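You operate a simulated robot arm through the tools that you are given. There is no shell and no other tool.

The job below is to be done with a simulated robot arm. You get a single attempt, and the scene is never put back.

## Task
Wipe off the stain, then put the sign's kit, the goggles and the standing bottle on table C.
Fine: sponge back. Set down upright: water bottle. What is to be rubbed or washed off counts as gone when no trace of it is left.

The check looks at the end state, three seconds after you hand in, the way a careful person would. Anything else that was tipped, shoved, dropped, spilled or broken makes it a failure.

## Robot
A 7-joint arm with a fingered hand, fixed in place. Base frame: the origin is on the floor under the middle of its stand, x ahead of it, y to its left, z up; the work surface is at about z = 750. Units: mm, rad, N and s.
It reaches about 1089 mm from its shoulder. Its first joint turns from -2.601 to 2.601 rad. Payload 3.5 kg.
The tool frame sits at the grasp point between the pads (the TCP): z along the fingers, y along the line on which they close. The tips reach 30 mm beyond it. The gripper opens to 104 mm; its body begins 35 mm behind the TCP. The gripper is a hand of 4 fingers: y runs from the thumb to the fingers, the wrist lies at [-15, -110, -186] in the tool frame, and closing takes about 1.5 s.
Orientation is told as [roll, pitch, yaw] about the base's x, y, z axes, in that order, counted from this pose: with the fingers straight down and the wrist toward the robot, the tool's x, y and z point along [0, 1, 0], [1, 0, 0] and [0, 0, -1] of the base frame.

## Interface
- The arm moves only by the tool jog_arm. Its argument "increments" is one flat list of numbers, 6 for each row, row after row: the shift along the tool's x, y, z in mm, then the turn, a rotation vector about the tool's x, y, z in rad. In form: [x, y, z, wx, wy, wz, x, y, z, wx, wy, wz, ...]. A call has 1 to 20 rows; each row shifts and turns the commanded pose from where the row before left it, along the tool's axes as they then stand. "gripper" is the finger opening in mm, from 0 to 104, set as the call begins (left out, the last holds). Each row takes 0.2 s and may step no farther than 50 mm and 0.15 rad from the row before; otherwise, or with a gripper value out of range, the whole call is refused. A pose out of reach is approached as far as the arm can. The call stops where the force on the tool passes 40 N (or 10 N more than at its start, if that is more) or the arm is blocked; 0.2 s more then pass. Each finger travels about 45 mm/s and halts on what it meets, pressing with about 30 N; the grip force reading is that of the motor and also rises with nothing between the fingers. The clock runs only during rows and for 0.2 s after the last one: add rows that do not move to give the fingers time. The reply holds the time, the measured pose of the TCP, the force on the tool along the base axes, the opening and the grip force, in the units named above and with some noise, with the torque about the TCP (base axes, N m) and any sound that the robot's microphone picked up.
- Cameras (640 x 400 px; columns grow to the right, rows downward): "scene" is fixed at [51.3, 499.6, 1491.8]; the picture's right is [-0.62, -0.78, 0.00], its down [-0.45, 0.36, -0.81] and it looks along [0.64, -0.51, -0.58] (base axes); focal length 361 px, centre (320, 200). "wrist" rides on the gripper at [61, -92, -130] in the tool frame; the picture's right is [-0.81, 0.27, -0.52], its down [-0.53, -0.71, 0.46] and it looks along [-0.24, 0.64, 0.72] (tool axes); focal length 275 px, centre (320, 200). There is no depth. A picture from a camera that has moved, and an enlarged one, comes with that camera's place and axes in the base frame and with its lens.
- camera(camera): a new picture of that camera. It takes no simulated time.
- move_column(by): slides the trunk up (or, below 0, down) by that many mm; the arm rides with it, the base frame stays. It gives what a move gives, with no picture.
- curl_fingers(index, middle, ring, thumb_bend, thumb_turn): sets how far each is bent, from 0 (flat) to 100 (curled in); at 30 the hand is open as for a grip, at 70 the pads meet at the TCP. One left out holds its place. A second passes; each finger stops where it meets its share of the squeeze, and holds until it gets a number again. A gripper value or a shape takes the hand back. It gives what a move gives, with no picture; readings hold the bend of each and the force on the fingers (four entries, about 0 where the hand has none), thumb and palm. thumb_turn goes from beside the hand (0) to across from the fingers (100), as for a grip.
- hand_shape(shape): the hand has 4 fingers and takes this shape, open, in about a second: jaw (thumb against the fingers, like two jaws); tri (thumb and two fingers); tip (a fingertip pinch); poke (one finger out to press); point (the index stretched); flat (the hand flat); cup (the hand cupped); fist (a fist). The gripper value then closes the fingers along that shape, each until it touches; the sizes above hold for jaw. It gives what a move gives, with no picture.
- zoom(camera, box): a new picture of the part [left, top, right, bottom] of that camera's present view, enlarged. It takes no simulated time.
- finish_job(): hands the job in; it is judged then, once.

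Places have to be worked out from the pictures, the camera data and where the tool is seen. Open the gripper and draw the arm clear of the work before you hand the job in, unless the task says otherwise.

The tools are called after ">>>" as a command line: name --argument value ..., lists and objects as JSON in quotes. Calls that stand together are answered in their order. jog_arm: Moves the arm, as the interface text tells. Its arguments: {"type":"object","properties":{"increments":{"type":"array","items":{"type":"number"}},"gripper":{"type":"number"}},"required":["increments"]} The other tools are called the same way: move_column (by) moves the trunk up or down; hand_shape (shape) gives the hand a shape; curl_fingers (index, middle, ring, thumb_bend, thumb_turn) moves the fingers one by one; camera (camera) takes a picture; zoom (camera, box) takes an enlarged picture of a part of a camera's view; finish_job () hands the job in.

At the start:

```text
clock: 0.0
eef_pos: [639.2, -133.9, 1041.8]
tool_rot: [0.0, 0.0, 0.0]
force: [-0.1, -0.1, 0.3]
wrist_torque: [0.01, 0.03, 0.0]
opening: 103.6
finger_force: 0.0
shape: jaw
bend: [30.0, 30.0, 30.0, 30.0, 98.0]
finger forces: [0.0, 0.0, 0.0, 0.1, 0.0, 0.2]
trunk travel left (down, up): [-500.0, 210.0]
```

scene: 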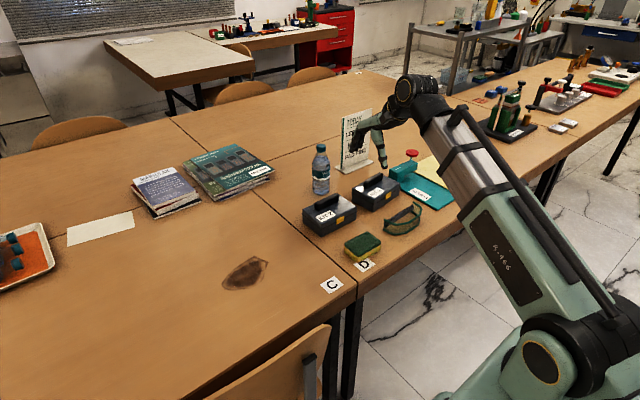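
wrist: 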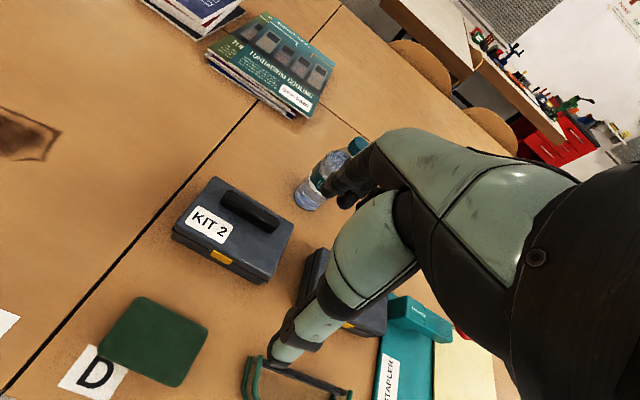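

I start by looking closely at the scene: the sign, the kits, the sponge, the goggles and the stain.

>>> zoom --camera "scene" --box '[290, 90, 470, 290]'

>>> zoom --camera "scene" --box '[330, 100, 390, 180]'

>>> zoom --camera "scene" --box '[180, 220, 400, 320]'

>>> zoom --camera "wrist" --box '[160, 150, 520, 400]'

```text
2.00 times, centred on (380, 190) of scene
camera zoom: at [51.3, 499.6, 1491.8], right [-0.62, -0.78, 0.0], down [-0.45, 0.36, -0.81], along [0.64, -0.51, -0.58], focal length 721 px, centre (200, 220)
```

zoom: 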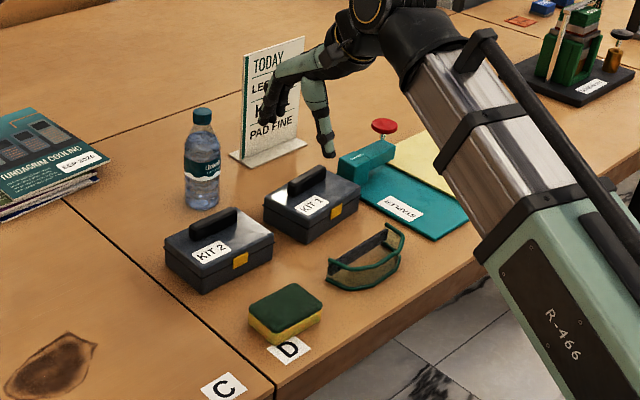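

```text
5.00 times, centred on (360, 140) of scene
camera zoom: at [51.3, 499.6, 1491.8], right [-0.62, -0.78, 0.0], down [-0.45, 0.36, -0.81], along [0.64, -0.51, -0.58], focal length 1803 px, centre (120, 500)
```

zoom: 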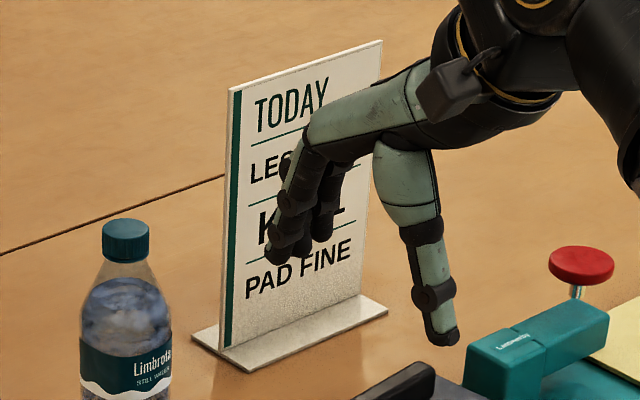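

```text
2.91 times, centred on (290, 270) of scene
camera zoom: at [51.3, 499.6, 1491.8], right [-0.62, -0.78, 0.0], down [-0.45, 0.36, -0.81], along [0.64, -0.51, -0.58], focal length 1049 px, centre (407, -4)
```

zoom: 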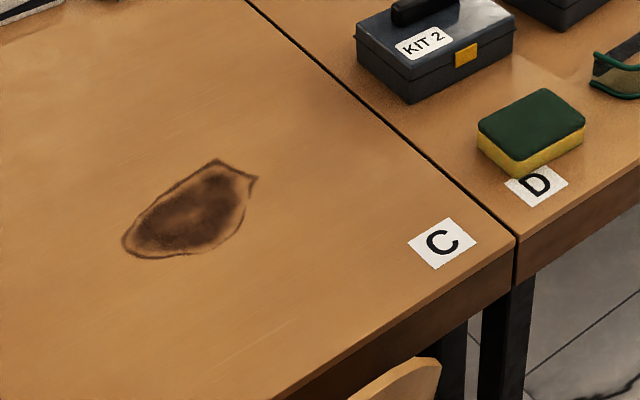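

```text
1.60 times, centred on (340, 275) of wrist
camera zoom: at [548.0, -71.1, 1172.9], right [0.27, -0.81, 0.52], down [-0.71, -0.53, -0.46], along [0.64, -0.24, -0.72], focal length 440 px, centre (288, 80)
```

zoom: 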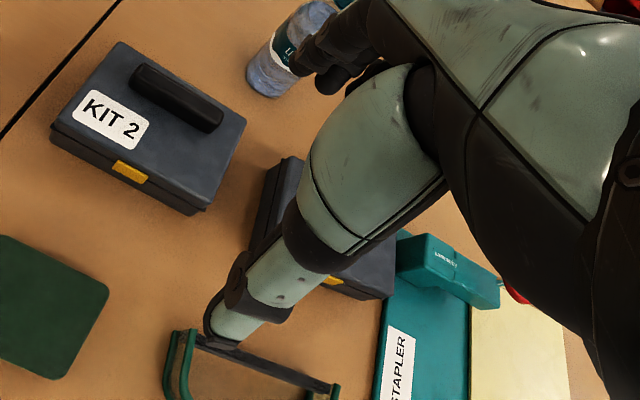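

The hand hides part of the sign in the scene view. I move the hand to the left, high above the tables, to read the sign and to see the table better.

>>> jog_arm --increments '[50, 0, 0, 0, 0, 0, 50, 0, 0, 0, 0, 0, 50, 0, 0, 0, 0, 0, 50, 0, 0, 0, 0, 0, 50, 0, 0, 0, 0, 0, 50, 0, 0, 0, 0, 0, 50, 0, 0, 0, 0, 0]'

>>> camera --camera "scene"

>>> camera --camera "wrist"

>>> zoom --camera "scene" --box '[330, 95, 390, 175]'

```text
clock: 1.6
eef_pos: [637.1, 218.8, 1044.4]
tool_rot: [0.0, -0.001, -0.001]
force: [-0.5, 0.1, 0.6]
wrist_torque: [0.02, 0.02, -0.04]
opening: 103.5
finger_force: 0.1
shape: jaw
bend: [30.0, 30.0, 30.0, 30.0, 98.0]
finger forces: [0.0, 0.0, 0.1, 0.0, 0.0, 0.0]
trunk travel left (down, up): [-500.0, 210.0]
```

```text
taken
```

scene: 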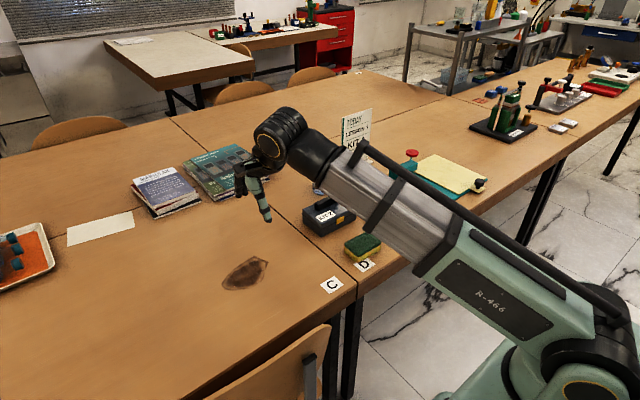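

```text
taken
camera wrist: at [545.8, 281.3, 1174.8], right [0.27, -0.81, 0.52], down [-0.71, -0.53, -0.46], along [0.64, -0.24, -0.72], focal length 275 px, centre (320, 200)
```

wrist: 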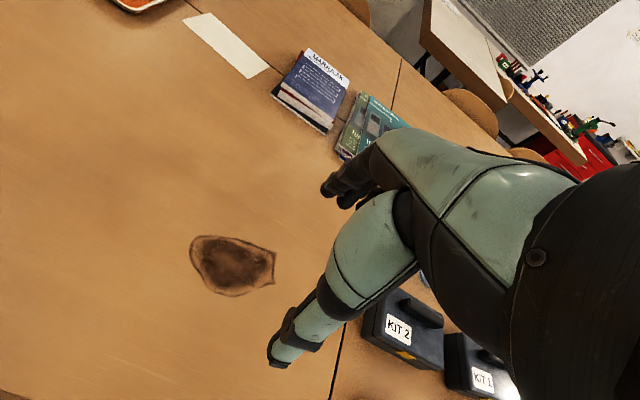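

```text
5.00 times, centred on (360, 135) of scene
camera zoom: at [51.3, 499.6, 1491.8], right [-0.62, -0.78, 0.0], down [-0.45, 0.36, -0.81], along [0.64, -0.51, -0.58], focal length 1803 px, centre (120, 525)
```

zoom: 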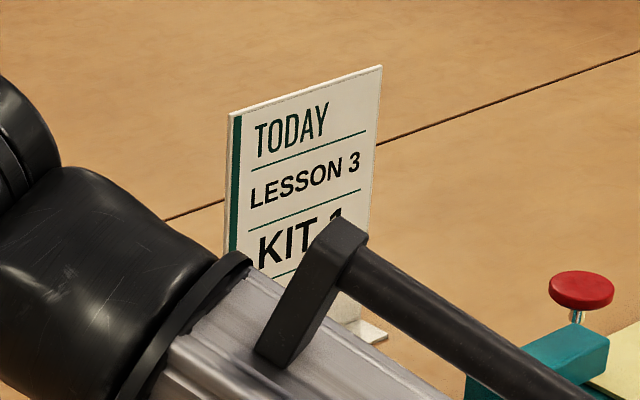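

The sign reads "KIT" followed by what looks like a 1; I zoom in tightly to be sure.

>>> zoom --camera "scene" --box '[350, 130, 370, 145]'

>>> zoom --camera "scene" --box '[460, 60, 640, 160]'

>>> zoom --camera "scene" --box '[0, 130, 280, 320]'

```text
16.00 times, centred on (360, 138) of scene
camera zoom: at [51.3, 499.6, 1491.8], right [-0.62, -0.78, 0.0], down [-0.45, 0.36, -0.81], along [0.64, -0.51, -0.58], focal length 5770 px, centre (-320, 1200)
```

zoom: 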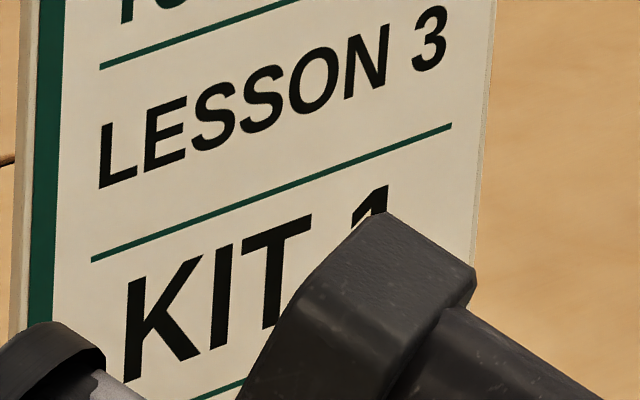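

```text
3.56 times, centred on (550, 110) of scene
camera zoom: at [51.3, 499.6, 1491.8], right [-0.62, -0.78, 0.0], down [-0.45, 0.36, -0.81], along [0.64, -0.51, -0.58], focal length 1282 px, centre (-498, 520)
```

zoom: 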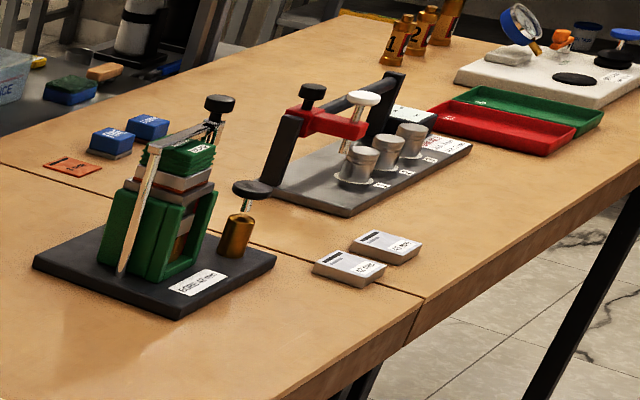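

```text
2.11 times, centred on (140, 225) of scene
camera zoom: at [51.3, 499.6, 1491.8], right [-0.62, -0.78, 0.0], down [-0.45, 0.36, -0.81], along [0.64, -0.51, -0.58], focal length 759 px, centre (699, 147)
```

zoom: 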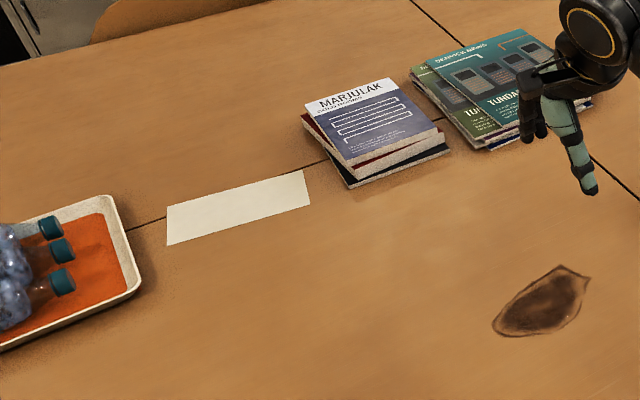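

The sign says KIT 1. Next I bring the wrist camera near table D's front to look at the sponge, goggles and kits from above, staying high.

>>> jog_arm --increments '[-46, -17, 0, 0, 0, 0, -46, -17, 0, 0, 0, 0, -46, -17, 0, 0, 0, 0, -46, -17, 0, 0, 0, 0, -46, -17, 0, 0, 0, 0, -46, -17, 0, 0, 0, 0, -44, -17, 0, 0, 0, 0]'

>>> camera --camera "wrist"

>>> camera --camera "scene"

```text
clock: 3.2
eef_pos: [517.3, -105.8, 1041.3]
tool_rot: [0.001, 0.0, 0.001]
force: [-0.2, 0.5, 0.1]
wrist_torque: [0.01, 0.01, 0.01]
opening: 103.4
finger_force: 0.1
shape: jaw
bend: [30.0, 30.0, 30.0, 30.0, 98.0]
finger forces: [0.0, 0.1, 0.0, 0.1, 0.0, 0.0]
trunk travel left (down, up): [-500.0, 210.0]
```

```text
taken
camera wrist: at [425.7, -43.2, 1172.3], right [0.28, -0.81, 0.52], down [-0.71, -0.53, -0.46], along [0.65, -0.24, -0.72], focal length 275 px, centre (320, 200)
```

wrist: 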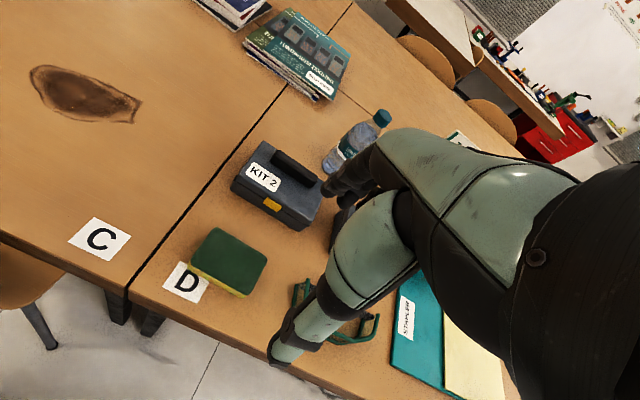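

```text
taken
```

scene: 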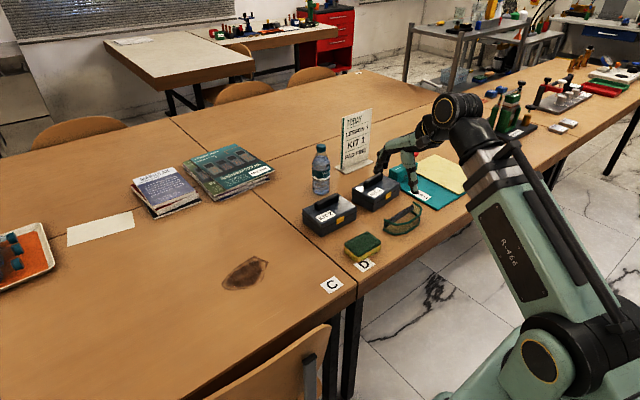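

The sign is now fully visible: KIT 1, PAD FINE. I zoom on the sponge, goggles and kits in both views to measure them.

>>> zoom --camera "wrist" --box '[160, 210, 290, 310]'

>>> zoom --camera "scene" --box '[330, 215, 400, 280]'

>>> zoom --camera "scene" --box '[295, 130, 445, 250]'

```text
4.00 times, centred on (225, 260) of wrist
camera zoom: at [425.7, -43.2, 1172.3], right [0.28, -0.81, 0.52], down [-0.71, -0.53, -0.46], along [0.65, -0.24, -0.72], focal length 1101 px, centre (700, -40)
```

zoom: 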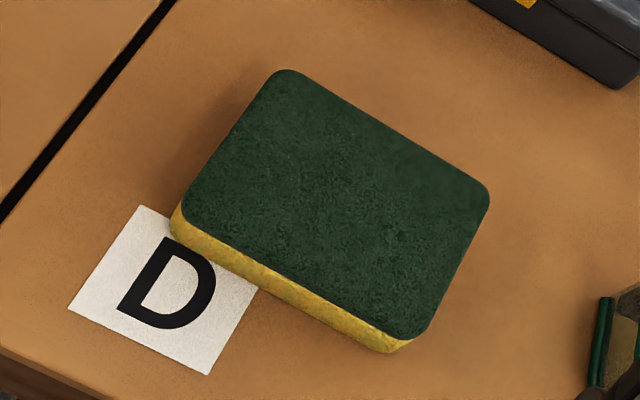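

```text
6.15 times, centred on (365, 248) of scene
camera zoom: at [51.3, 499.6, 1491.8], right [-0.62, -0.78, 0.0], down [-0.45, 0.36, -0.81], along [0.64, -0.51, -0.58], focal length 2219 px, centre (43, -92)
```

zoom: 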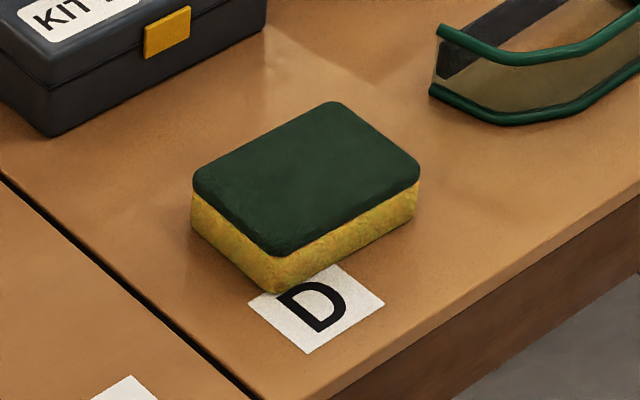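

```text
3.33 times, centred on (370, 190) of scene
camera zoom: at [51.3, 499.6, 1491.8], right [-0.62, -0.78, 0.0], down [-0.45, 0.36, -0.81], along [0.64, -0.51, -0.58], focal length 1202 px, centre (153, 233)
```

zoom: 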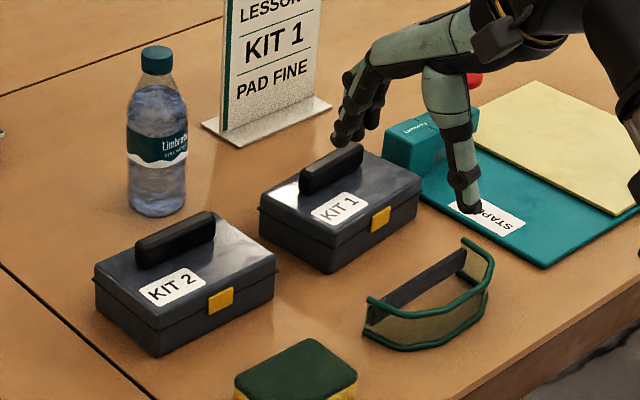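

Both views put the sponge at about (588, -86), roughly 63 × 88 mm, green side up, about 28 mm high and nearly square to the axes. I move above it at a safe height and check.

>>> jog_arm --increments '[8, 35, 0, 0, 0, 0, 9, 35, 0, 0, 0, 0, 0, 0, 47, 0, 0, 0, 0, 0, 47, 0, 0, 0, 0, 0, 47, 0, 0, 0, 0, 0, 30, 0, 0, 0, 0, 0, 0, 0, 0, 0]'

>>> camera --camera "wrist"

>>> zoom --camera "scene" --box '[295, 150, 445, 290]'

```text
clock: 4.8
eef_pos: [588.8, -85.1, 871.3]
tool_rot: [-0.001, 0.0, -0.001]
force: [-0.4, 0.0, -0.1]
wrist_torque: [0.01, -0.01, 0.0]
opening: 103.8
finger_force: 0.1
shape: jaw
bend: [30.0, 30.0, 30.0, 30.0, 98.0]
finger forces: [0.1, 0.0, 0.0, 0.1, 0.0, 0.0]
trunk travel left (down, up): [-500.0, 210.0]
```

```text
taken
camera wrist: at [499.2, -22.5, 1002.4], right [0.27, -0.81, 0.52], down [-0.71, -0.53, -0.46], along [0.64, -0.24, -0.72], focal length 275 px, centre (320, 200)
```

wrist: 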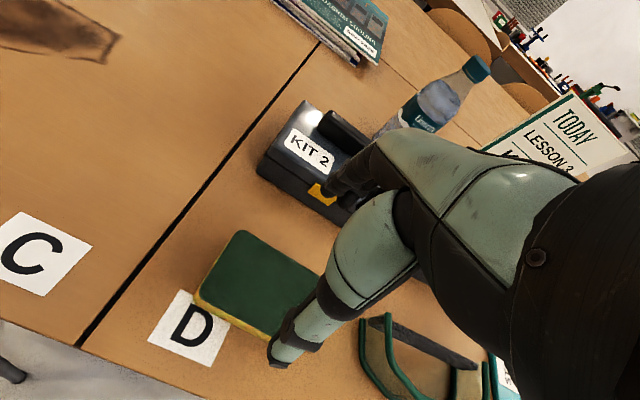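

```text
2.86 times, centred on (370, 220) of scene
camera zoom: at [51.3, 499.6, 1491.8], right [-0.62, -0.78, 0.0], down [-0.45, 0.36, -0.81], along [0.64, -0.51, -0.58], focal length 1030 px, centre (177, 143)
```

zoom: 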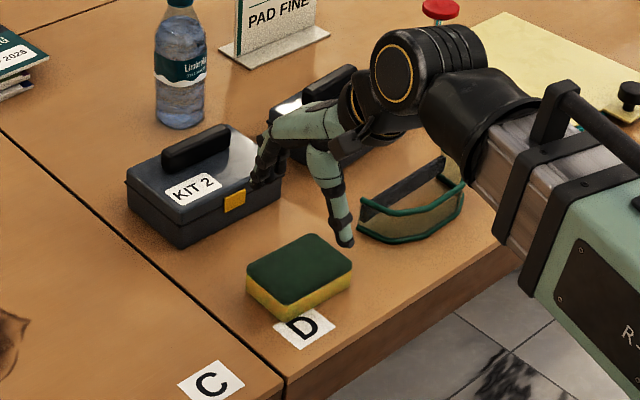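

The hand is above the sponge, with the thumb on the near side and the fingers on the far side, clear of kit 2 and the goggles. I go down to about z 791 and look before closing.

>>> jog_arm --increments '[0, 0, 40, 0, 0, 0, 0, 0, 25, 0, 0, 0, 0, 0, 14, 0, 0, 0, 0, 0, 0, 0, 0, 0]'

>>> zoom --camera "scene" --box '[315, 190, 425, 290]'

>>> camera --camera "wrist"

```text
clock: 5.8
eef_pos: [593.3, -87.2, 793.0]
tool_rot: [-0.001, 0.0, 0.0]
force: [0.2, 0.1, 0.2]
wrist_torque: [-0.02, -0.03, -0.02]
opening: 103.8
finger_force: 0.0
shape: jaw
bend: [30.0, 30.0, 30.0, 30.0, 98.0]
finger forces: [0.0, 0.1, 0.0, 0.0, 0.1, 0.0]
trunk travel left (down, up): [-500.0, 210.0]
```

```text
4.00 times, centred on (370, 240) of scene
camera zoom: at [51.3, 499.6, 1491.8], right [-0.62, -0.78, 0.0], down [-0.45, 0.36, -0.81], along [0.64, -0.51, -0.58], focal length 1442 px, centre (120, 40)
```

zoom: 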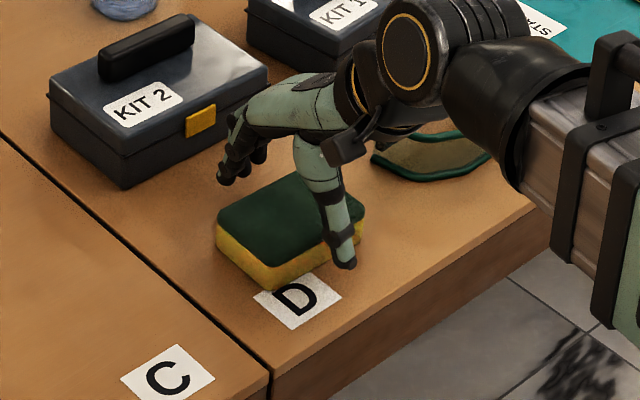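

```text
taken
camera wrist: at [500.9, -24.4, 923.0], right [0.27, -0.81, 0.52], down [-0.71, -0.53, -0.46], along [0.64, -0.24, -0.72], focal length 275 px, centre (320, 200)
```

wrist: 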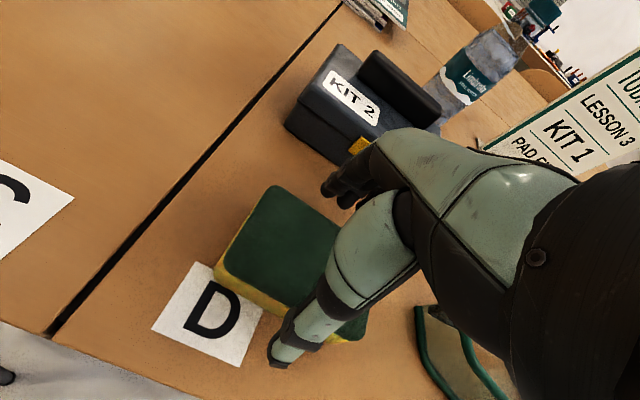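

The tips straddle the sponge with a small clearance above the table. I close the fingers on it.

>>> jog_arm --increments '[0, 0, 0, 0, 0, 0, 0, 0, 0, 0, 0, 0, 0, 0, 0, 0, 0, 0, 0, 0, 0, 0, 0, 0, 0, 0, 0, 0, 0, 0, 0, 0, 0, 0, 0, 0, 0, 0, 0, 0, 0, 0, 0, 0, 0, 0, 0, 0]' --gripper 40

>>> zoom --camera "scene" --box '[315, 190, 425, 290]'

>>> zoom --camera "wrist" --box '[140, 120, 440, 400]'

```text
clock: 7.6
eef_pos: [592.8, -87.2, 792.5]
tool_rot: [0.0, 0.001, 0.0]
force: [0.3, 0.2, -0.1]
wrist_torque: [0.01, -0.04, -0.02]
opening: 58.4
finger_force: 30.2
shape: jaw
bend: [74.0, 44.0, 42.0, 63.0, 99.0]
finger forces: [15.3, 8.5, 3.7, 0.0, 27.4, 0.0]
trunk travel left (down, up): [-500.0, 210.0]
```

```text
4.00 times, centred on (370, 240) of scene
camera zoom: at [51.3, 499.6, 1491.8], right [-0.62, -0.78, 0.0], down [-0.45, 0.36, -0.81], along [0.64, -0.51, -0.58], focal length 1442 px, centre (120, 40)
```

zoom: 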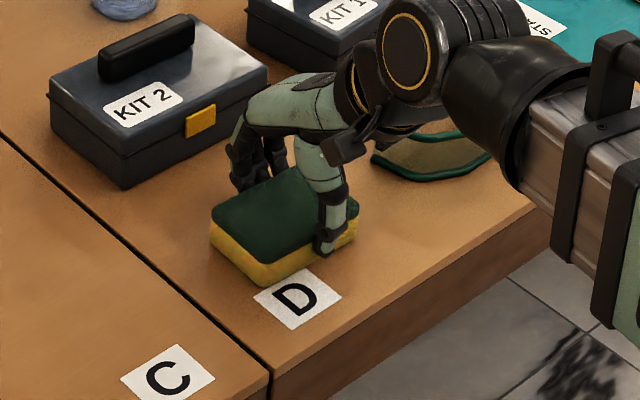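

```text
1.43 times, centred on (290, 260) of wrist
camera zoom: at [500.9, -24.4, 923.2], right [0.27, -0.81, 0.52], down [-0.71, -0.53, -0.46], along [0.64, -0.24, -0.72], focal length 393 px, centre (363, 114)
```

zoom: 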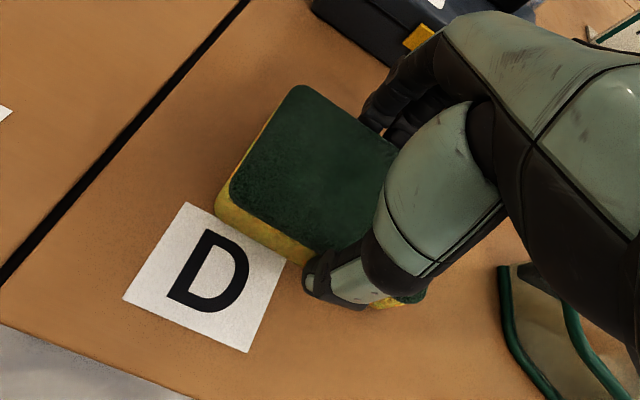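

The grip reads firm (opening 58 mm), but the index is curled further than the other fingers. I look closer at how it sits.

>>> zoom --camera "scene" --box '[360, 210, 410, 260]'

>>> zoom --camera "wrist" --box '[290, 140, 370, 240]'

```text
8.00 times, centred on (385, 235) of scene
camera zoom: at [51.3, 499.6, 1491.8], right [-0.62, -0.78, 0.0], down [-0.45, 0.36, -0.81], along [0.64, -0.51, -0.58], focal length 2885 px, centre (-200, -80)
```

zoom: 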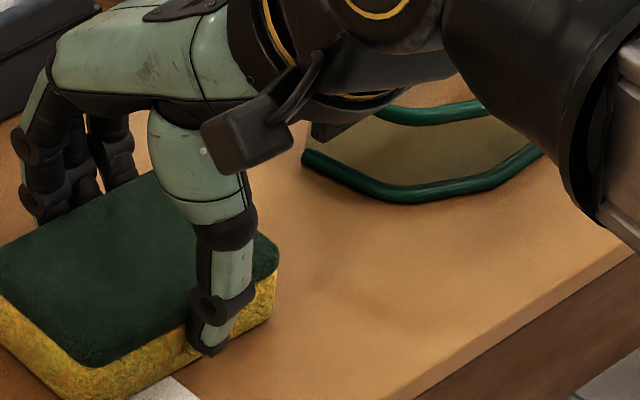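

```text
4.00 times, centred on (330, 190) of wrist
camera zoom: at [500.9, -24.4, 923.2], right [0.27, -0.81, 0.52], down [-0.71, -0.53, -0.46], along [0.64, -0.24, -0.72], focal length 1101 px, centre (280, 240)
```

zoom: 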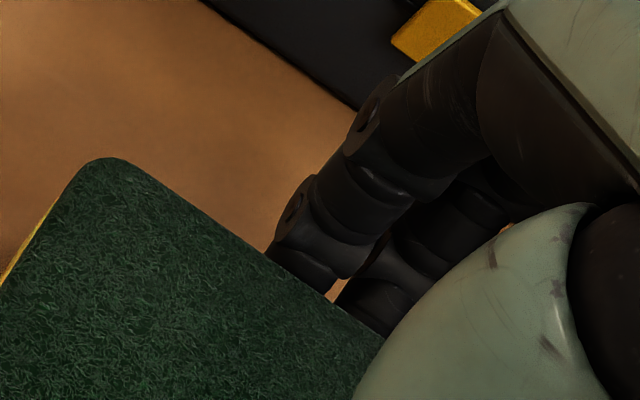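

Three fingers sit flat against the far side and the thumb on the near side. I lift the sponge a little and check that it comes along.

>>> jog_arm --increments '[0, 0, -10, 0, 0, 0, 0, 0, -30, 0, 0, 0, 0, 0, -40, 0, 0, 0, 0, 0, -40, 0, 0, 0, 0, 0, 0, 0, 0, 0]'

>>> zoom --camera "scene" --box '[315, 160, 425, 280]'

>>> camera --camera "wrist"

```text
clock: 8.8
eef_pos: [590.1, -86.1, 914.8]
tool_rot: [-0.001, 0.0, 0.0]
force: [-0.3, -0.3, -0.5]
wrist_torque: [-0.02, 0.0, -0.02]
opening: 58.8
finger_force: 29.5
shape: jaw
bend: [74.0, 44.0, 42.0, 64.0, 99.0]
finger forces: [15.3, 8.5, 3.7, 0.0, 27.6, 0.0]
trunk travel left (down, up): [-500.0, 210.0]
```

```text
3.33 times, centred on (370, 220) of scene
camera zoom: at [51.3, 499.6, 1491.8], right [-0.62, -0.78, 0.0], down [-0.45, 0.36, -0.81], along [0.64, -0.51, -0.58], focal length 1202 px, centre (153, 133)
```

zoom: 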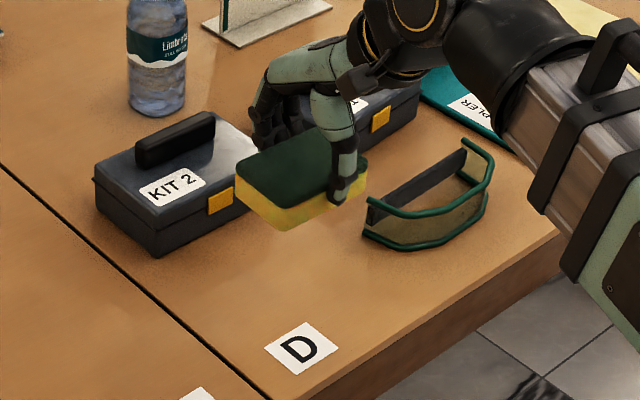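

```text
taken
camera wrist: at [499.4, -23.8, 1045.3], right [0.27, -0.81, 0.52], down [-0.71, -0.53, -0.46], along [0.64, -0.24, -0.72], focal length 275 px, centre (320, 200)
```

wrist: 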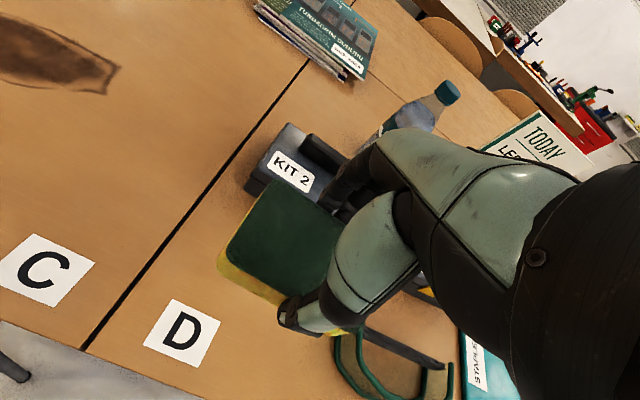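

The sponge came up level and firm. I carry it, high, to above the stain, whose outline spans about x 672–768 and y 155–300.

>>> jog_arm --increments '[45, 18, 0, 0, 0, 0, 45, 18, 0, 0, 0, 0, 45, 18, 0, 0, 0, 0, 45, 19, 0, 0, 0, 0, 45, 19, 0, 0, 0, 0, 45, 19, 0, 0, 0, 0, 44, 19, 0, 0, 0, 0, 0, 0, 45, 0, 0, 0, 0, 0, 45, 0, 0, 0, 0, 0, 10, 0, 0, 0, 0, 0, 0, 0, 0, 0]'

>>> zoom --camera "scene" --box '[180, 200, 340, 310]'

>>> camera --camera "wrist"

```text
clock: 11.2
eef_pos: [719.2, 229.6, 811.8]
tool_rot: [0.0, 0.0, -0.001]
force: [0.2, -0.5, 0.2]
wrist_torque: [0.03, 0.0, -0.02]
opening: 58.5
finger_force: 30.6
shape: jaw
bend: [74.0, 45.0, 42.0, 64.0, 99.0]
finger forces: [15.3, 8.4, 3.9, 0.1, 27.4, 0.1]
trunk travel left (down, up): [-500.0, 210.0]
```

```text
3.64 times, centred on (260, 255) of scene
camera zoom: at [51.3, 499.6, 1491.8], right [-0.62, -0.78, 0.0], down [-0.45, 0.36, -0.81], along [0.64, -0.51, -0.58], focal length 1311 px, centre (538, 0)
```

zoom: 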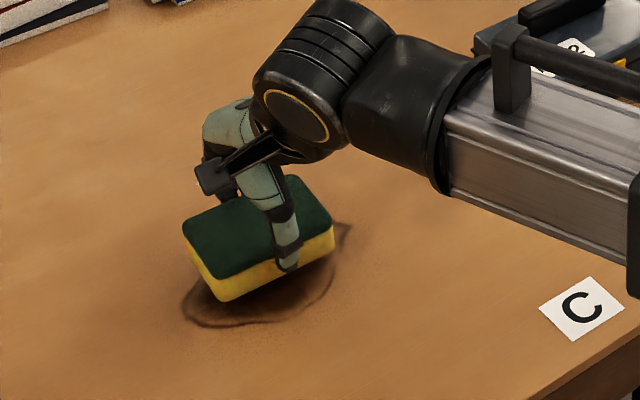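

```text
taken
camera wrist: at [629.3, 291.7, 942.7], right [0.27, -0.81, 0.52], down [-0.71, -0.53, -0.46], along [0.64, -0.24, -0.72], focal length 275 px, centre (320, 200)
```

wrist: 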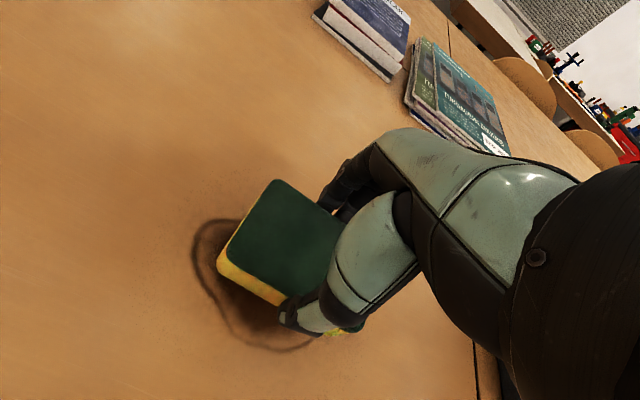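

The sponge hangs about 20 mm above the middle of the stain. I lower it gently and feel for contact.

>>> jog_arm --increments '[0, 0, 10, 0, 0, 0, 0, 0, 6, 0, 0, 0, 0, 0, 2, 0, 0, 0, 0, 0, 2, 0, 0, 0]'

```text
clock: 12.2
eef_pos: [721.9, 228.2, 794.5]
tool_rot: [0.0, -0.001, 0.0]
force: [-0.1, 0.2, -0.3]
wrist_torque: [0.01, 0.01, 0.0]
opening: 58.4
finger_force: 29.9
shape: jaw
bend: [74.0, 45.0, 42.0, 64.0, 99.0]
finger forces: [15.4, 8.3, 3.8, 0.1, 27.4, 0.0]
trunk travel left (down, up): [-500.0, 210.0]
```

No contact yet at z about 792, so I go down in small steps.

>>> jog_arm --increments '[0, 0, 2, 0, 0, 0, 0, 0, 2, 0, 0, 0]'

```text
clock: 12.8
eef_pos: [721.0, 228.3, 791.4]
tool_rot: [0.001, -0.004, -0.001]
force: [1.4, 2.6, 24.3]
wrist_torque: [-0.02, 0.2, 0.11]
opening: 58.2
finger_force: 30.1
shape: jaw
bend: [74.0, 44.0, 42.0, 64.0, 99.0]
finger forces: [16.8, 9.9, 4.5, 0.0, 30.1, 0.0]
trunk travel left (down, up): [-500.0, 210.0]
```

Contact now reads 24 N, which is a bit stiff. I ease off slightly and then make a first slow set of strokes.

>>> jog_arm --increments '[0, 0, -1, 0, 0, 0, 20, 0, 0, 0, 0, 0, 20, 0, 0, 0, 0, 0, -20, 0, 0, 0, 0, 0, -20, 0, 0, 0, 0, 0, -20, 0, 0, 0, 0, 0, -20, 0, 0, 0, 0, 0, 20, 0, 0, 0, 0, 0, 20, 0, 0, 0, 0, 0]'

>>> zoom --camera "scene" --box '[180, 200, 340, 310]'

>>> camera --camera "wrist"

```text
clock: 14.8
eef_pos: [718.2, 227.2, 792.0]
tool_rot: [-0.003, 0.001, 0.001]
force: [-0.5, -3.8, 7.7]
wrist_torque: [-0.04, 0.1, 0.04]
opening: 57.9
finger_force: 30.2
shape: jaw
bend: [74.0, 44.0, 42.0, 64.0, 99.0]
finger forces: [17.2, 10.3, 4.5, 0.1, 32.1, 0.0]
trunk travel left (down, up): [-500.0, 210.0]
```

```text
3.64 times, centred on (260, 255) of scene
camera zoom: at [51.3, 499.6, 1491.8], right [-0.62, -0.78, 0.0], down [-0.45, 0.36, -0.81], along [0.64, -0.51, -0.58], focal length 1311 px, centre (538, 0)
```

zoom: 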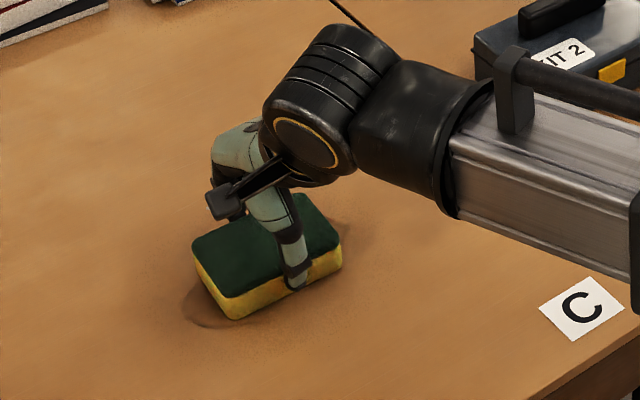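

```text
taken
camera wrist: at [627.5, 289.2, 921.8], right [0.28, -0.81, 0.52], down [-0.71, -0.53, -0.45], along [0.64, -0.24, -0.72], focal length 275 px, centre (320, 200)
```

wrist: 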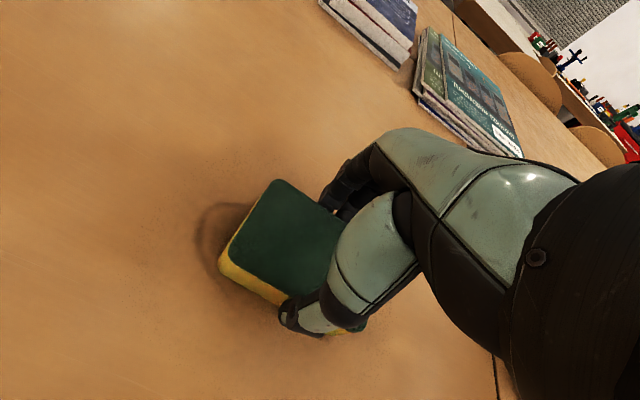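

The stain is fading under the yellow side. I continue with overlapping strokes over the whole area and its edges.

>>> jog_arm --increments '[-20, -15, 0, 0, 0, 0, -20, -15, 0, 0, 0, 0, 28, 0, 0, 0, 0, 0, 28, 0, 0, 0, 0, 0, 28, 0, 0, 0, 0, 0, 0, 18, 0, 0, 0, 0, -28, 0, 0, 0, 0, 0, -28, 0, 0, 0, 0, 0, -28, 0, 0, 0, 0, 0, 0, 18, 0, 0, 0, 0, 28, 0, 0, 0, 0, 0, 28, 0, 0, 0, 0, 0, 28, 0, 0, 0, 0, 0, 0, 20, 0, 0, 0, 0, -28, 0, 0, 0, 0, 0, -28, 0, 0, 0, 0, 0, -28, 0, 0, 0, 0, 0, 20, -13, 0, 0, 0, 0, 20, -13, 0, 0, 0, 0]'

>>> zoom --camera "scene" --box '[180, 200, 340, 310]'

>>> camera --camera "wrist"

```text
clock: 18.8
eef_pos: [720.4, 228.5, 789.9]
tool_rot: [-0.001, 0.0, 0.0]
force: [1.4, -2.2, 2.8]
wrist_torque: [-0.03, 0.07, 0.04]
opening: 57.9
finger_force: 29.8
shape: jaw
bend: [74.0, 45.0, 43.0, 64.0, 99.0]
finger forces: [17.4, 9.3, 4.4, 0.0, 30.7, 0.1]
trunk travel left (down, up): [-500.0, 210.0]
```

```text
3.64 times, centred on (260, 255) of scene
camera zoom: at [51.3, 499.6, 1491.8], right [-0.62, -0.78, 0.0], down [-0.45, 0.36, -0.81], along [0.64, -0.51, -0.58], focal length 1311 px, centre (538, 0)
```

zoom: 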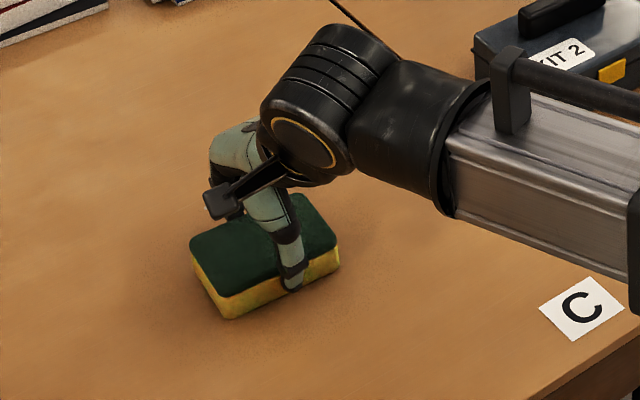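

```text
taken
camera wrist: at [629.4, 289.8, 920.9], right [0.27, -0.81, 0.52], down [-0.71, -0.53, -0.45], along [0.64, -0.24, -0.72], focal length 275 px, centre (320, 200)
```

wrist: 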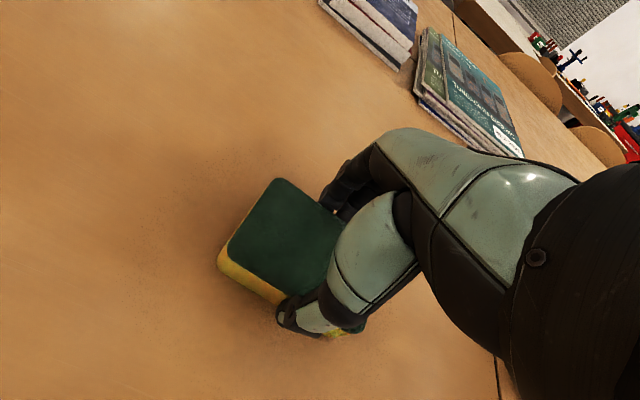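

The visible edge of the stain is gone; the pressing force has dropped to about 3 N, so I press 1 mm more and do a second full pass for safety.

>>> jog_arm --increments '[-20, -18, 1, 0, 0, 0, -22, -17, 0, 0, 0, 0, 30, 0, 0, 0, 0, 0, 30, 0, 0, 0, 0, 0, 30, 0, 0, 0, 0, 0, 0, 20, 0, 0, 0, 0, -30, 0, 0, 0, 0, 0, -30, 0, 0, 0, 0, 0, -30, 0, 0, 0, 0, 0, 0, 20, 0, 0, 0, 0, 30, 0, 0, 0, 0, 0, 30, 0, 0, 0, 0, 0, 30, 0, 0, 0, 0, 0, 0, 25, 0, 0, 0, 0, -30, 0, 0, 0, 0, 0, -30, 0, 0, 0, 0, 0, -30, 0, 0, 0, 0, 0, 22, -15, 0, 0, 0, 0, 20, -15, 0, 0, 0, 0]'

```text
clock: 22.8
eef_pos: [722.5, 225.9, 788.7]
tool_rot: [-0.001, -0.003, 0.0]
force: [5.9, -8.1, 15.0]
wrist_torque: [-0.22, -0.16, -0.07]
opening: 58.4
finger_force: 30.2
shape: jaw
bend: [74.0, 43.0, 40.0, 66.0, 100.0]
finger forces: [19.4, 11.9, 4.9, 0.0, 31.0, 0.0]
trunk travel left (down, up): [-500.0, 210.0]
```

Now I lift the sponge straight up and inspect the table surface.

>>> jog_arm --increments '[0, 0, -20, 0, 0, 0, 0, 0, -40, 0, 0, 0, 0, 0, -40, 0, 0, 0, -40, 0, 0, 0, 0, 0, -45, 0, 0, 0, 0, 0, -45, 0, 0, 0, 0, 0, -45, 0, 0, 0, 0, 0]'

>>> zoom --camera "scene" --box '[180, 200, 340, 310]'

>>> camera --camera "wrist"

>>> camera --camera "scene"

```text
clock: 24.4
eef_pos: [724.5, 48.4, 888.0]
tool_rot: [0.001, 0.001, 0.0]
force: [-0.5, 0.2, 0.2]
wrist_torque: [0.0, 0.0, -0.02]
opening: 58.3
finger_force: 30.5
shape: jaw
bend: [74.0, 43.0, 41.0, 66.0, 98.0]
finger forces: [17.0, 9.5, 3.8, 0.1, 30.3, 0.0]
trunk travel left (down, up): [-500.0, 210.0]
```

```text
3.64 times, centred on (260, 255) of scene
camera zoom: at [51.3, 499.6, 1491.8], right [-0.62, -0.78, 0.0], down [-0.45, 0.36, -0.81], along [0.64, -0.51, -0.58], focal length 1311 px, centre (538, 0)
```

zoom: 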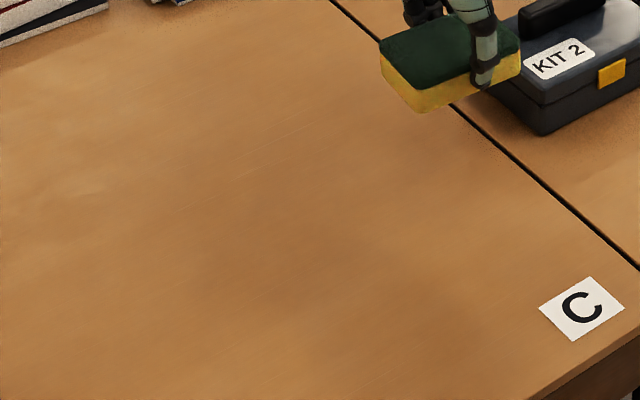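

```text
taken
camera wrist: at [631.5, 111.3, 1018.4], right [0.27, -0.81, 0.52], down [-0.71, -0.53, -0.46], along [0.64, -0.24, -0.72], focal length 275 px, centre (320, 200)
```

wrist: 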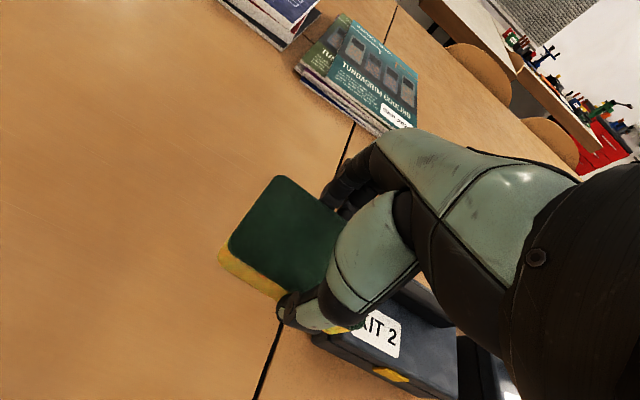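

```text
taken
```

scene: 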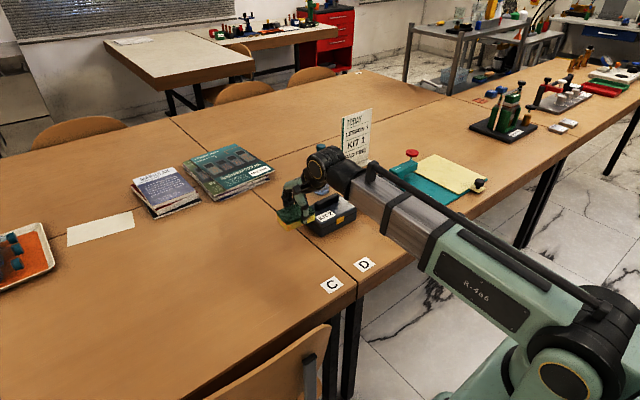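

The stain looks gone; I zoom in hard on the wiped area to look for faint remnants.

>>> zoom --camera "scene" --box '[210, 245, 280, 300]'

>>> zoom --camera "wrist" --box '[0, 60, 230, 300]'

```text
7.27 times, centred on (245, 272) of scene
camera zoom: at [51.3, 499.6, 1491.8], right [-0.62, -0.78, 0.0], down [-0.45, 0.36, -0.81], along [0.64, -0.51, -0.58], focal length 2623 px, centre (866, -327)
```

zoom: 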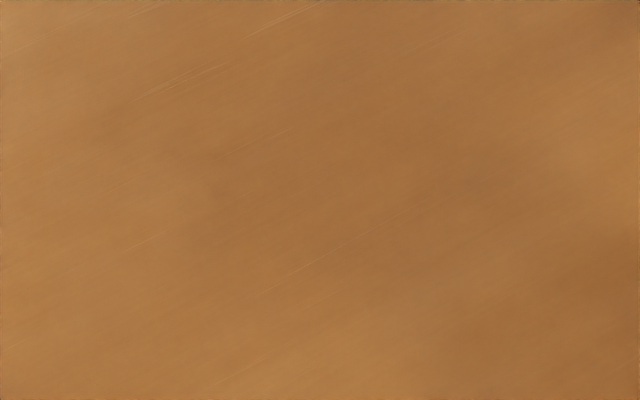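

```text
1.67 times, centred on (115, 180) of wrist
camera zoom: at [631.5, 111.3, 1018.4], right [0.27, -0.81, 0.52], down [-0.71, -0.53, -0.46], along [0.64, -0.24, -0.72], focal length 459 px, centre (662, 233)
```

zoom: 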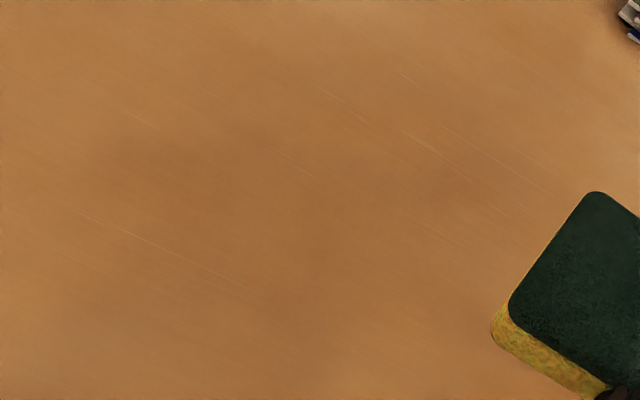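

Only faint shading is visible, possibly wood grain, but to leave no trace I go back for one more thorough pass with light-to-medium pressure.

>>> jog_arm --increments '[45, 0, 0, 0, 0, 0, 45, 0, 0, 0, 0, 0, 45, 0, 0, 0, 0, 0, 40, 0, 0, 0, 0, 0, 0, 0, 45, 0, 0, 0, 0, 0, 40, 0, 0, 0, 0, 0, 10, 0, 0, 0, 0, 0, 3, 0, 0, 0, 0, 0, 1.5, 0, 0, 0]'

```text
clock: 26.4
eef_pos: [722.6, 228.1, 789.3]
tool_rot: [0.002, -0.002, -0.001]
force: [3.7, 2.0, 12.6]
wrist_torque: [0.04, 0.03, 0.01]
opening: 58.2
finger_force: 30.1
shape: jaw
bend: [74.0, 43.0, 41.0, 66.0, 98.0]
finger forces: [17.8, 10.2, 4.2, 0.0, 29.0, 0.1]
trunk travel left (down, up): [-500.0, 210.0]
```

Contact at 12.6 N is a good wiping pressure. I stroke over the whole area again, this time also with strokes in the other direction.

>>> jog_arm --increments '[22, -18, 0, 0, 0, 0, 22, -17, 0, 0, 0, 0, 0, 35, 0, 0, 0, 0, 0, 35, 0, 0, 0, 0, -25, 0, 0, 0, 0, 0, 0, -35, 0, 0, 0, 0, 0, -35, 0, 0, 0, 0, -25, 0, 0, 0, 0, 0, 0, 35, 0, 0, 0, 0, 0, 35, 0, 0, 0, 0, -20, 0, 0, 0, 0, 0, 0, -35, 0, 0, 0, 0, 0, -35, 0, 0, 0, 0, -20, 0, 0, 0, 0, 0, 0, 35, 0, 0, 0, 0, 0, 35, 0, 0, 0, 0, 23, -18, 0, 0, 0, 0, 23, -17, 0, 0, 0, 0]'

>>> jog_arm --increments '[-20, -18, 0.5, 0, 0, 0, -22, -14, 0, 0, 0, 0, 30, 0, 0, 0, 0, 0, 30, 0, 0, 0, 0, 0, 30, 0, 0, 0, 0, 0, 0, 20, 0, 0, 0, 0, -30, 0, 0, 0, 0, 0, -30, 0, 0, 0, 0, 0, -30, 0, 0, 0, 0, 0, 0, 20, 0, 0, 0, 0, 30, 0, 0, 0, 0, 0, 30, 0, 0, 0, 0, 0, 30, 0, 0, 0, 0, 0, 0, 20, 0, 0, 0, 0, -30, 0, 0, 0, 0, 0, -30, 0, 0, 0, 0, 0, -30, 0, 0, 0, 0, 0, 22, -14, 0, 0, 0, 0, 20, -14, 0, 0, 0, 0]'

```text
clock: 30.2
eef_pos: [721.8, 227.5, 790.9]
tool_rot: [0.001, 0.001, 0.0]
force: [-0.5, 0.5, 1.4]
wrist_torque: [0.05, 0.04, -0.03]
opening: 58.0
finger_force: 30.0
shape: jaw
bend: [74.0, 45.0, 43.0, 64.0, 98.0]
finger forces: [17.6, 9.2, 4.2, 0.0, 31.1, 0.1]
trunk travel left (down, up): [-500.0, 210.0]
```

```text
clock: 34.2
eef_pos: [719.2, 227.4, 788.4]
tool_rot: [-0.001, -0.003, -0.002]
force: [4.4, -6.0, 13.8]
wrist_torque: [-0.19, -0.09, 0.05]
opening: 58.4
finger_force: 30.1
shape: jaw
bend: [74.0, 44.0, 41.0, 64.0, 100.0]
finger forces: [17.9, 10.8, 4.6, 0.0, 29.0, 0.0]
trunk travel left (down, up): [-500.0, 210.0]
```

I lift again and check the wiped surface.

>>> jog_arm --increments '[0, 0, -20, 0, 0, 0, 0, 0, -40, 0, 0, 0, 0, 0, -40, 0, 0, 0, -45, 0, 0, 0, 0, 0, -45, 0, 0, 0, 0, 0, -45, 0, 0, 0, 0, 0, -45, 0, 0, 0, 0, 0]'

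>>> zoom --camera "scene" --box '[180, 200, 340, 310]'

>>> zoom --camera "wrist" --box '[0, 0, 320, 300]'

```text
clock: 35.8
eef_pos: [719.4, 43.2, 889.9]
tool_rot: [0.001, -0.001, 0.001]
force: [0.3, 1.5, -0.6]
wrist_torque: [-0.03, -0.01, -0.01]
opening: 58.3
finger_force: 29.9
shape: jaw
bend: [74.0, 44.0, 42.0, 64.0, 99.0]
finger forces: [16.6, 8.4, 3.7, 0.0, 28.9, 0.0]
trunk travel left (down, up): [-500.0, 210.0]
```

```text
3.64 times, centred on (260, 255) of scene
camera zoom: at [51.3, 499.6, 1491.8], right [-0.62, -0.78, 0.0], down [-0.45, 0.36, -0.81], along [0.64, -0.51, -0.58], focal length 1311 px, centre (538, 0)
```

zoom: 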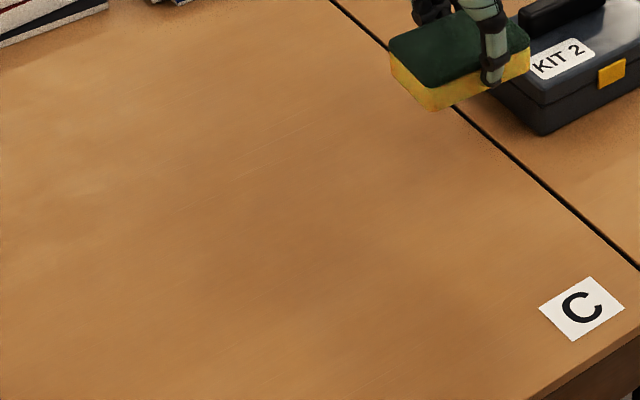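

```text
1.33 times, centred on (160, 150) of wrist
camera zoom: at [628.5, 106.1, 1019.9], right [0.28, -0.81, 0.52], down [-0.71, -0.53, -0.46], along [0.64, -0.24, -0.72], focal length 367 px, centre (533, 267)
```

zoom: 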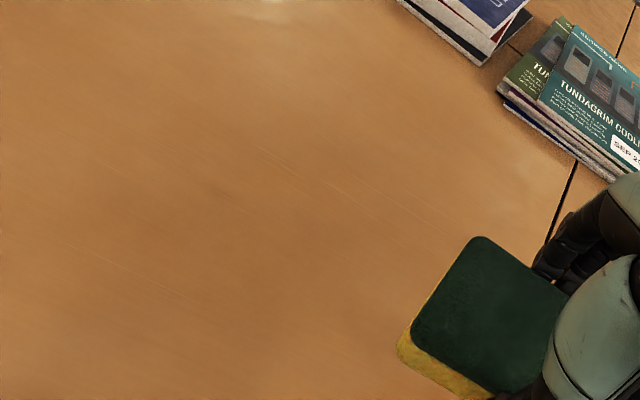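

The surface shading is unchanged between passes, so it is just the wood: the stain is gone. Now I take the sponge back to its spot beside the D label, first retreating in x to stay clear of kit 2.

>>> jog_arm --increments '[0, -43, 0, 0, 0, 0, 0, -43, 0, 0, 0, 0, 0, -43, 0, 0, 0, 0, -45, 0, 0, 0, 0, 0, -45, 0, 0, 0, 0, 0, -44, 0, 0, 0, 0, 0, 0, 0, 45, 0, 0, 0, 0, 0, 30, 0, 0, 0, 0, 0, 10, 0, 0, 0, 0, 0, 0, 0, 0, 0]'

>>> zoom --camera "scene" --box '[315, 190, 425, 290]'

```text
clock: 38.0
eef_pos: [592.6, -86.5, 804.5]
tool_rot: [0.0, 0.001, 0.001]
force: [-0.4, -0.4, 0.6]
wrist_torque: [-0.01, -0.04, 0.02]
opening: 57.9
finger_force: 29.9
shape: jaw
bend: [74.0, 44.0, 42.0, 64.0, 99.0]
finger forces: [16.5, 8.5, 3.8, 0.1, 28.7, 0.0]
trunk travel left (down, up): [-500.0, 210.0]
```

```text
4.00 times, centred on (370, 240) of scene
camera zoom: at [51.3, 499.6, 1491.8], right [-0.62, -0.78, 0.0], down [-0.45, 0.36, -0.81], along [0.64, -0.51, -0.58], focal length 1442 px, centre (120, 40)
```

zoom: 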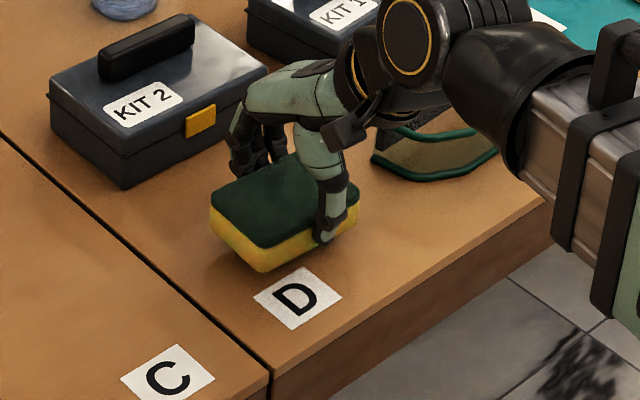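

The sponge is right above its old place, about 14 mm up. I lower it until it touches lightly.

>>> jog_arm --increments '[0, 0, 9, 0, 0, 0, 0, 0, 3, 0, 0, 0, 0, 0, 1.5, 0, 0, 0]'

```text
clock: 38.8
eef_pos: [593.7, -84.9, 791.5]
tool_rot: [0.0, -0.002, 0.0]
force: [-0.4, 0.1, 0.7]
wrist_torque: [0.0, -0.03, 0.02]
opening: 58.2
finger_force: 30.5
shape: jaw
bend: [74.0, 44.0, 42.0, 64.0, 99.0]
finger forces: [16.3, 8.5, 3.8, 0.0, 28.8, 0.0]
trunk travel left (down, up): [-500.0, 210.0]
```

No contact yet; I continue down in tiny steps.

>>> jog_arm --increments '[0, 0, 1, 0, 0, 0, 0, 0, 1, 0, 0, 0]'

```text
clock: 39.4
eef_pos: [591.8, -84.9, 789.3]
tool_rot: [0.0, 0.0, -0.001]
force: [-1.5, 0.8, 5.2]
wrist_torque: [0.0, 0.1, 0.01]
opening: 57.9
finger_force: 29.8
shape: jaw
bend: [74.0, 44.0, 42.0, 64.0, 99.0]
finger forces: [16.1, 8.4, 3.6, 0.0, 29.1, 0.0]
trunk travel left (down, up): [-500.0, 210.0]
```

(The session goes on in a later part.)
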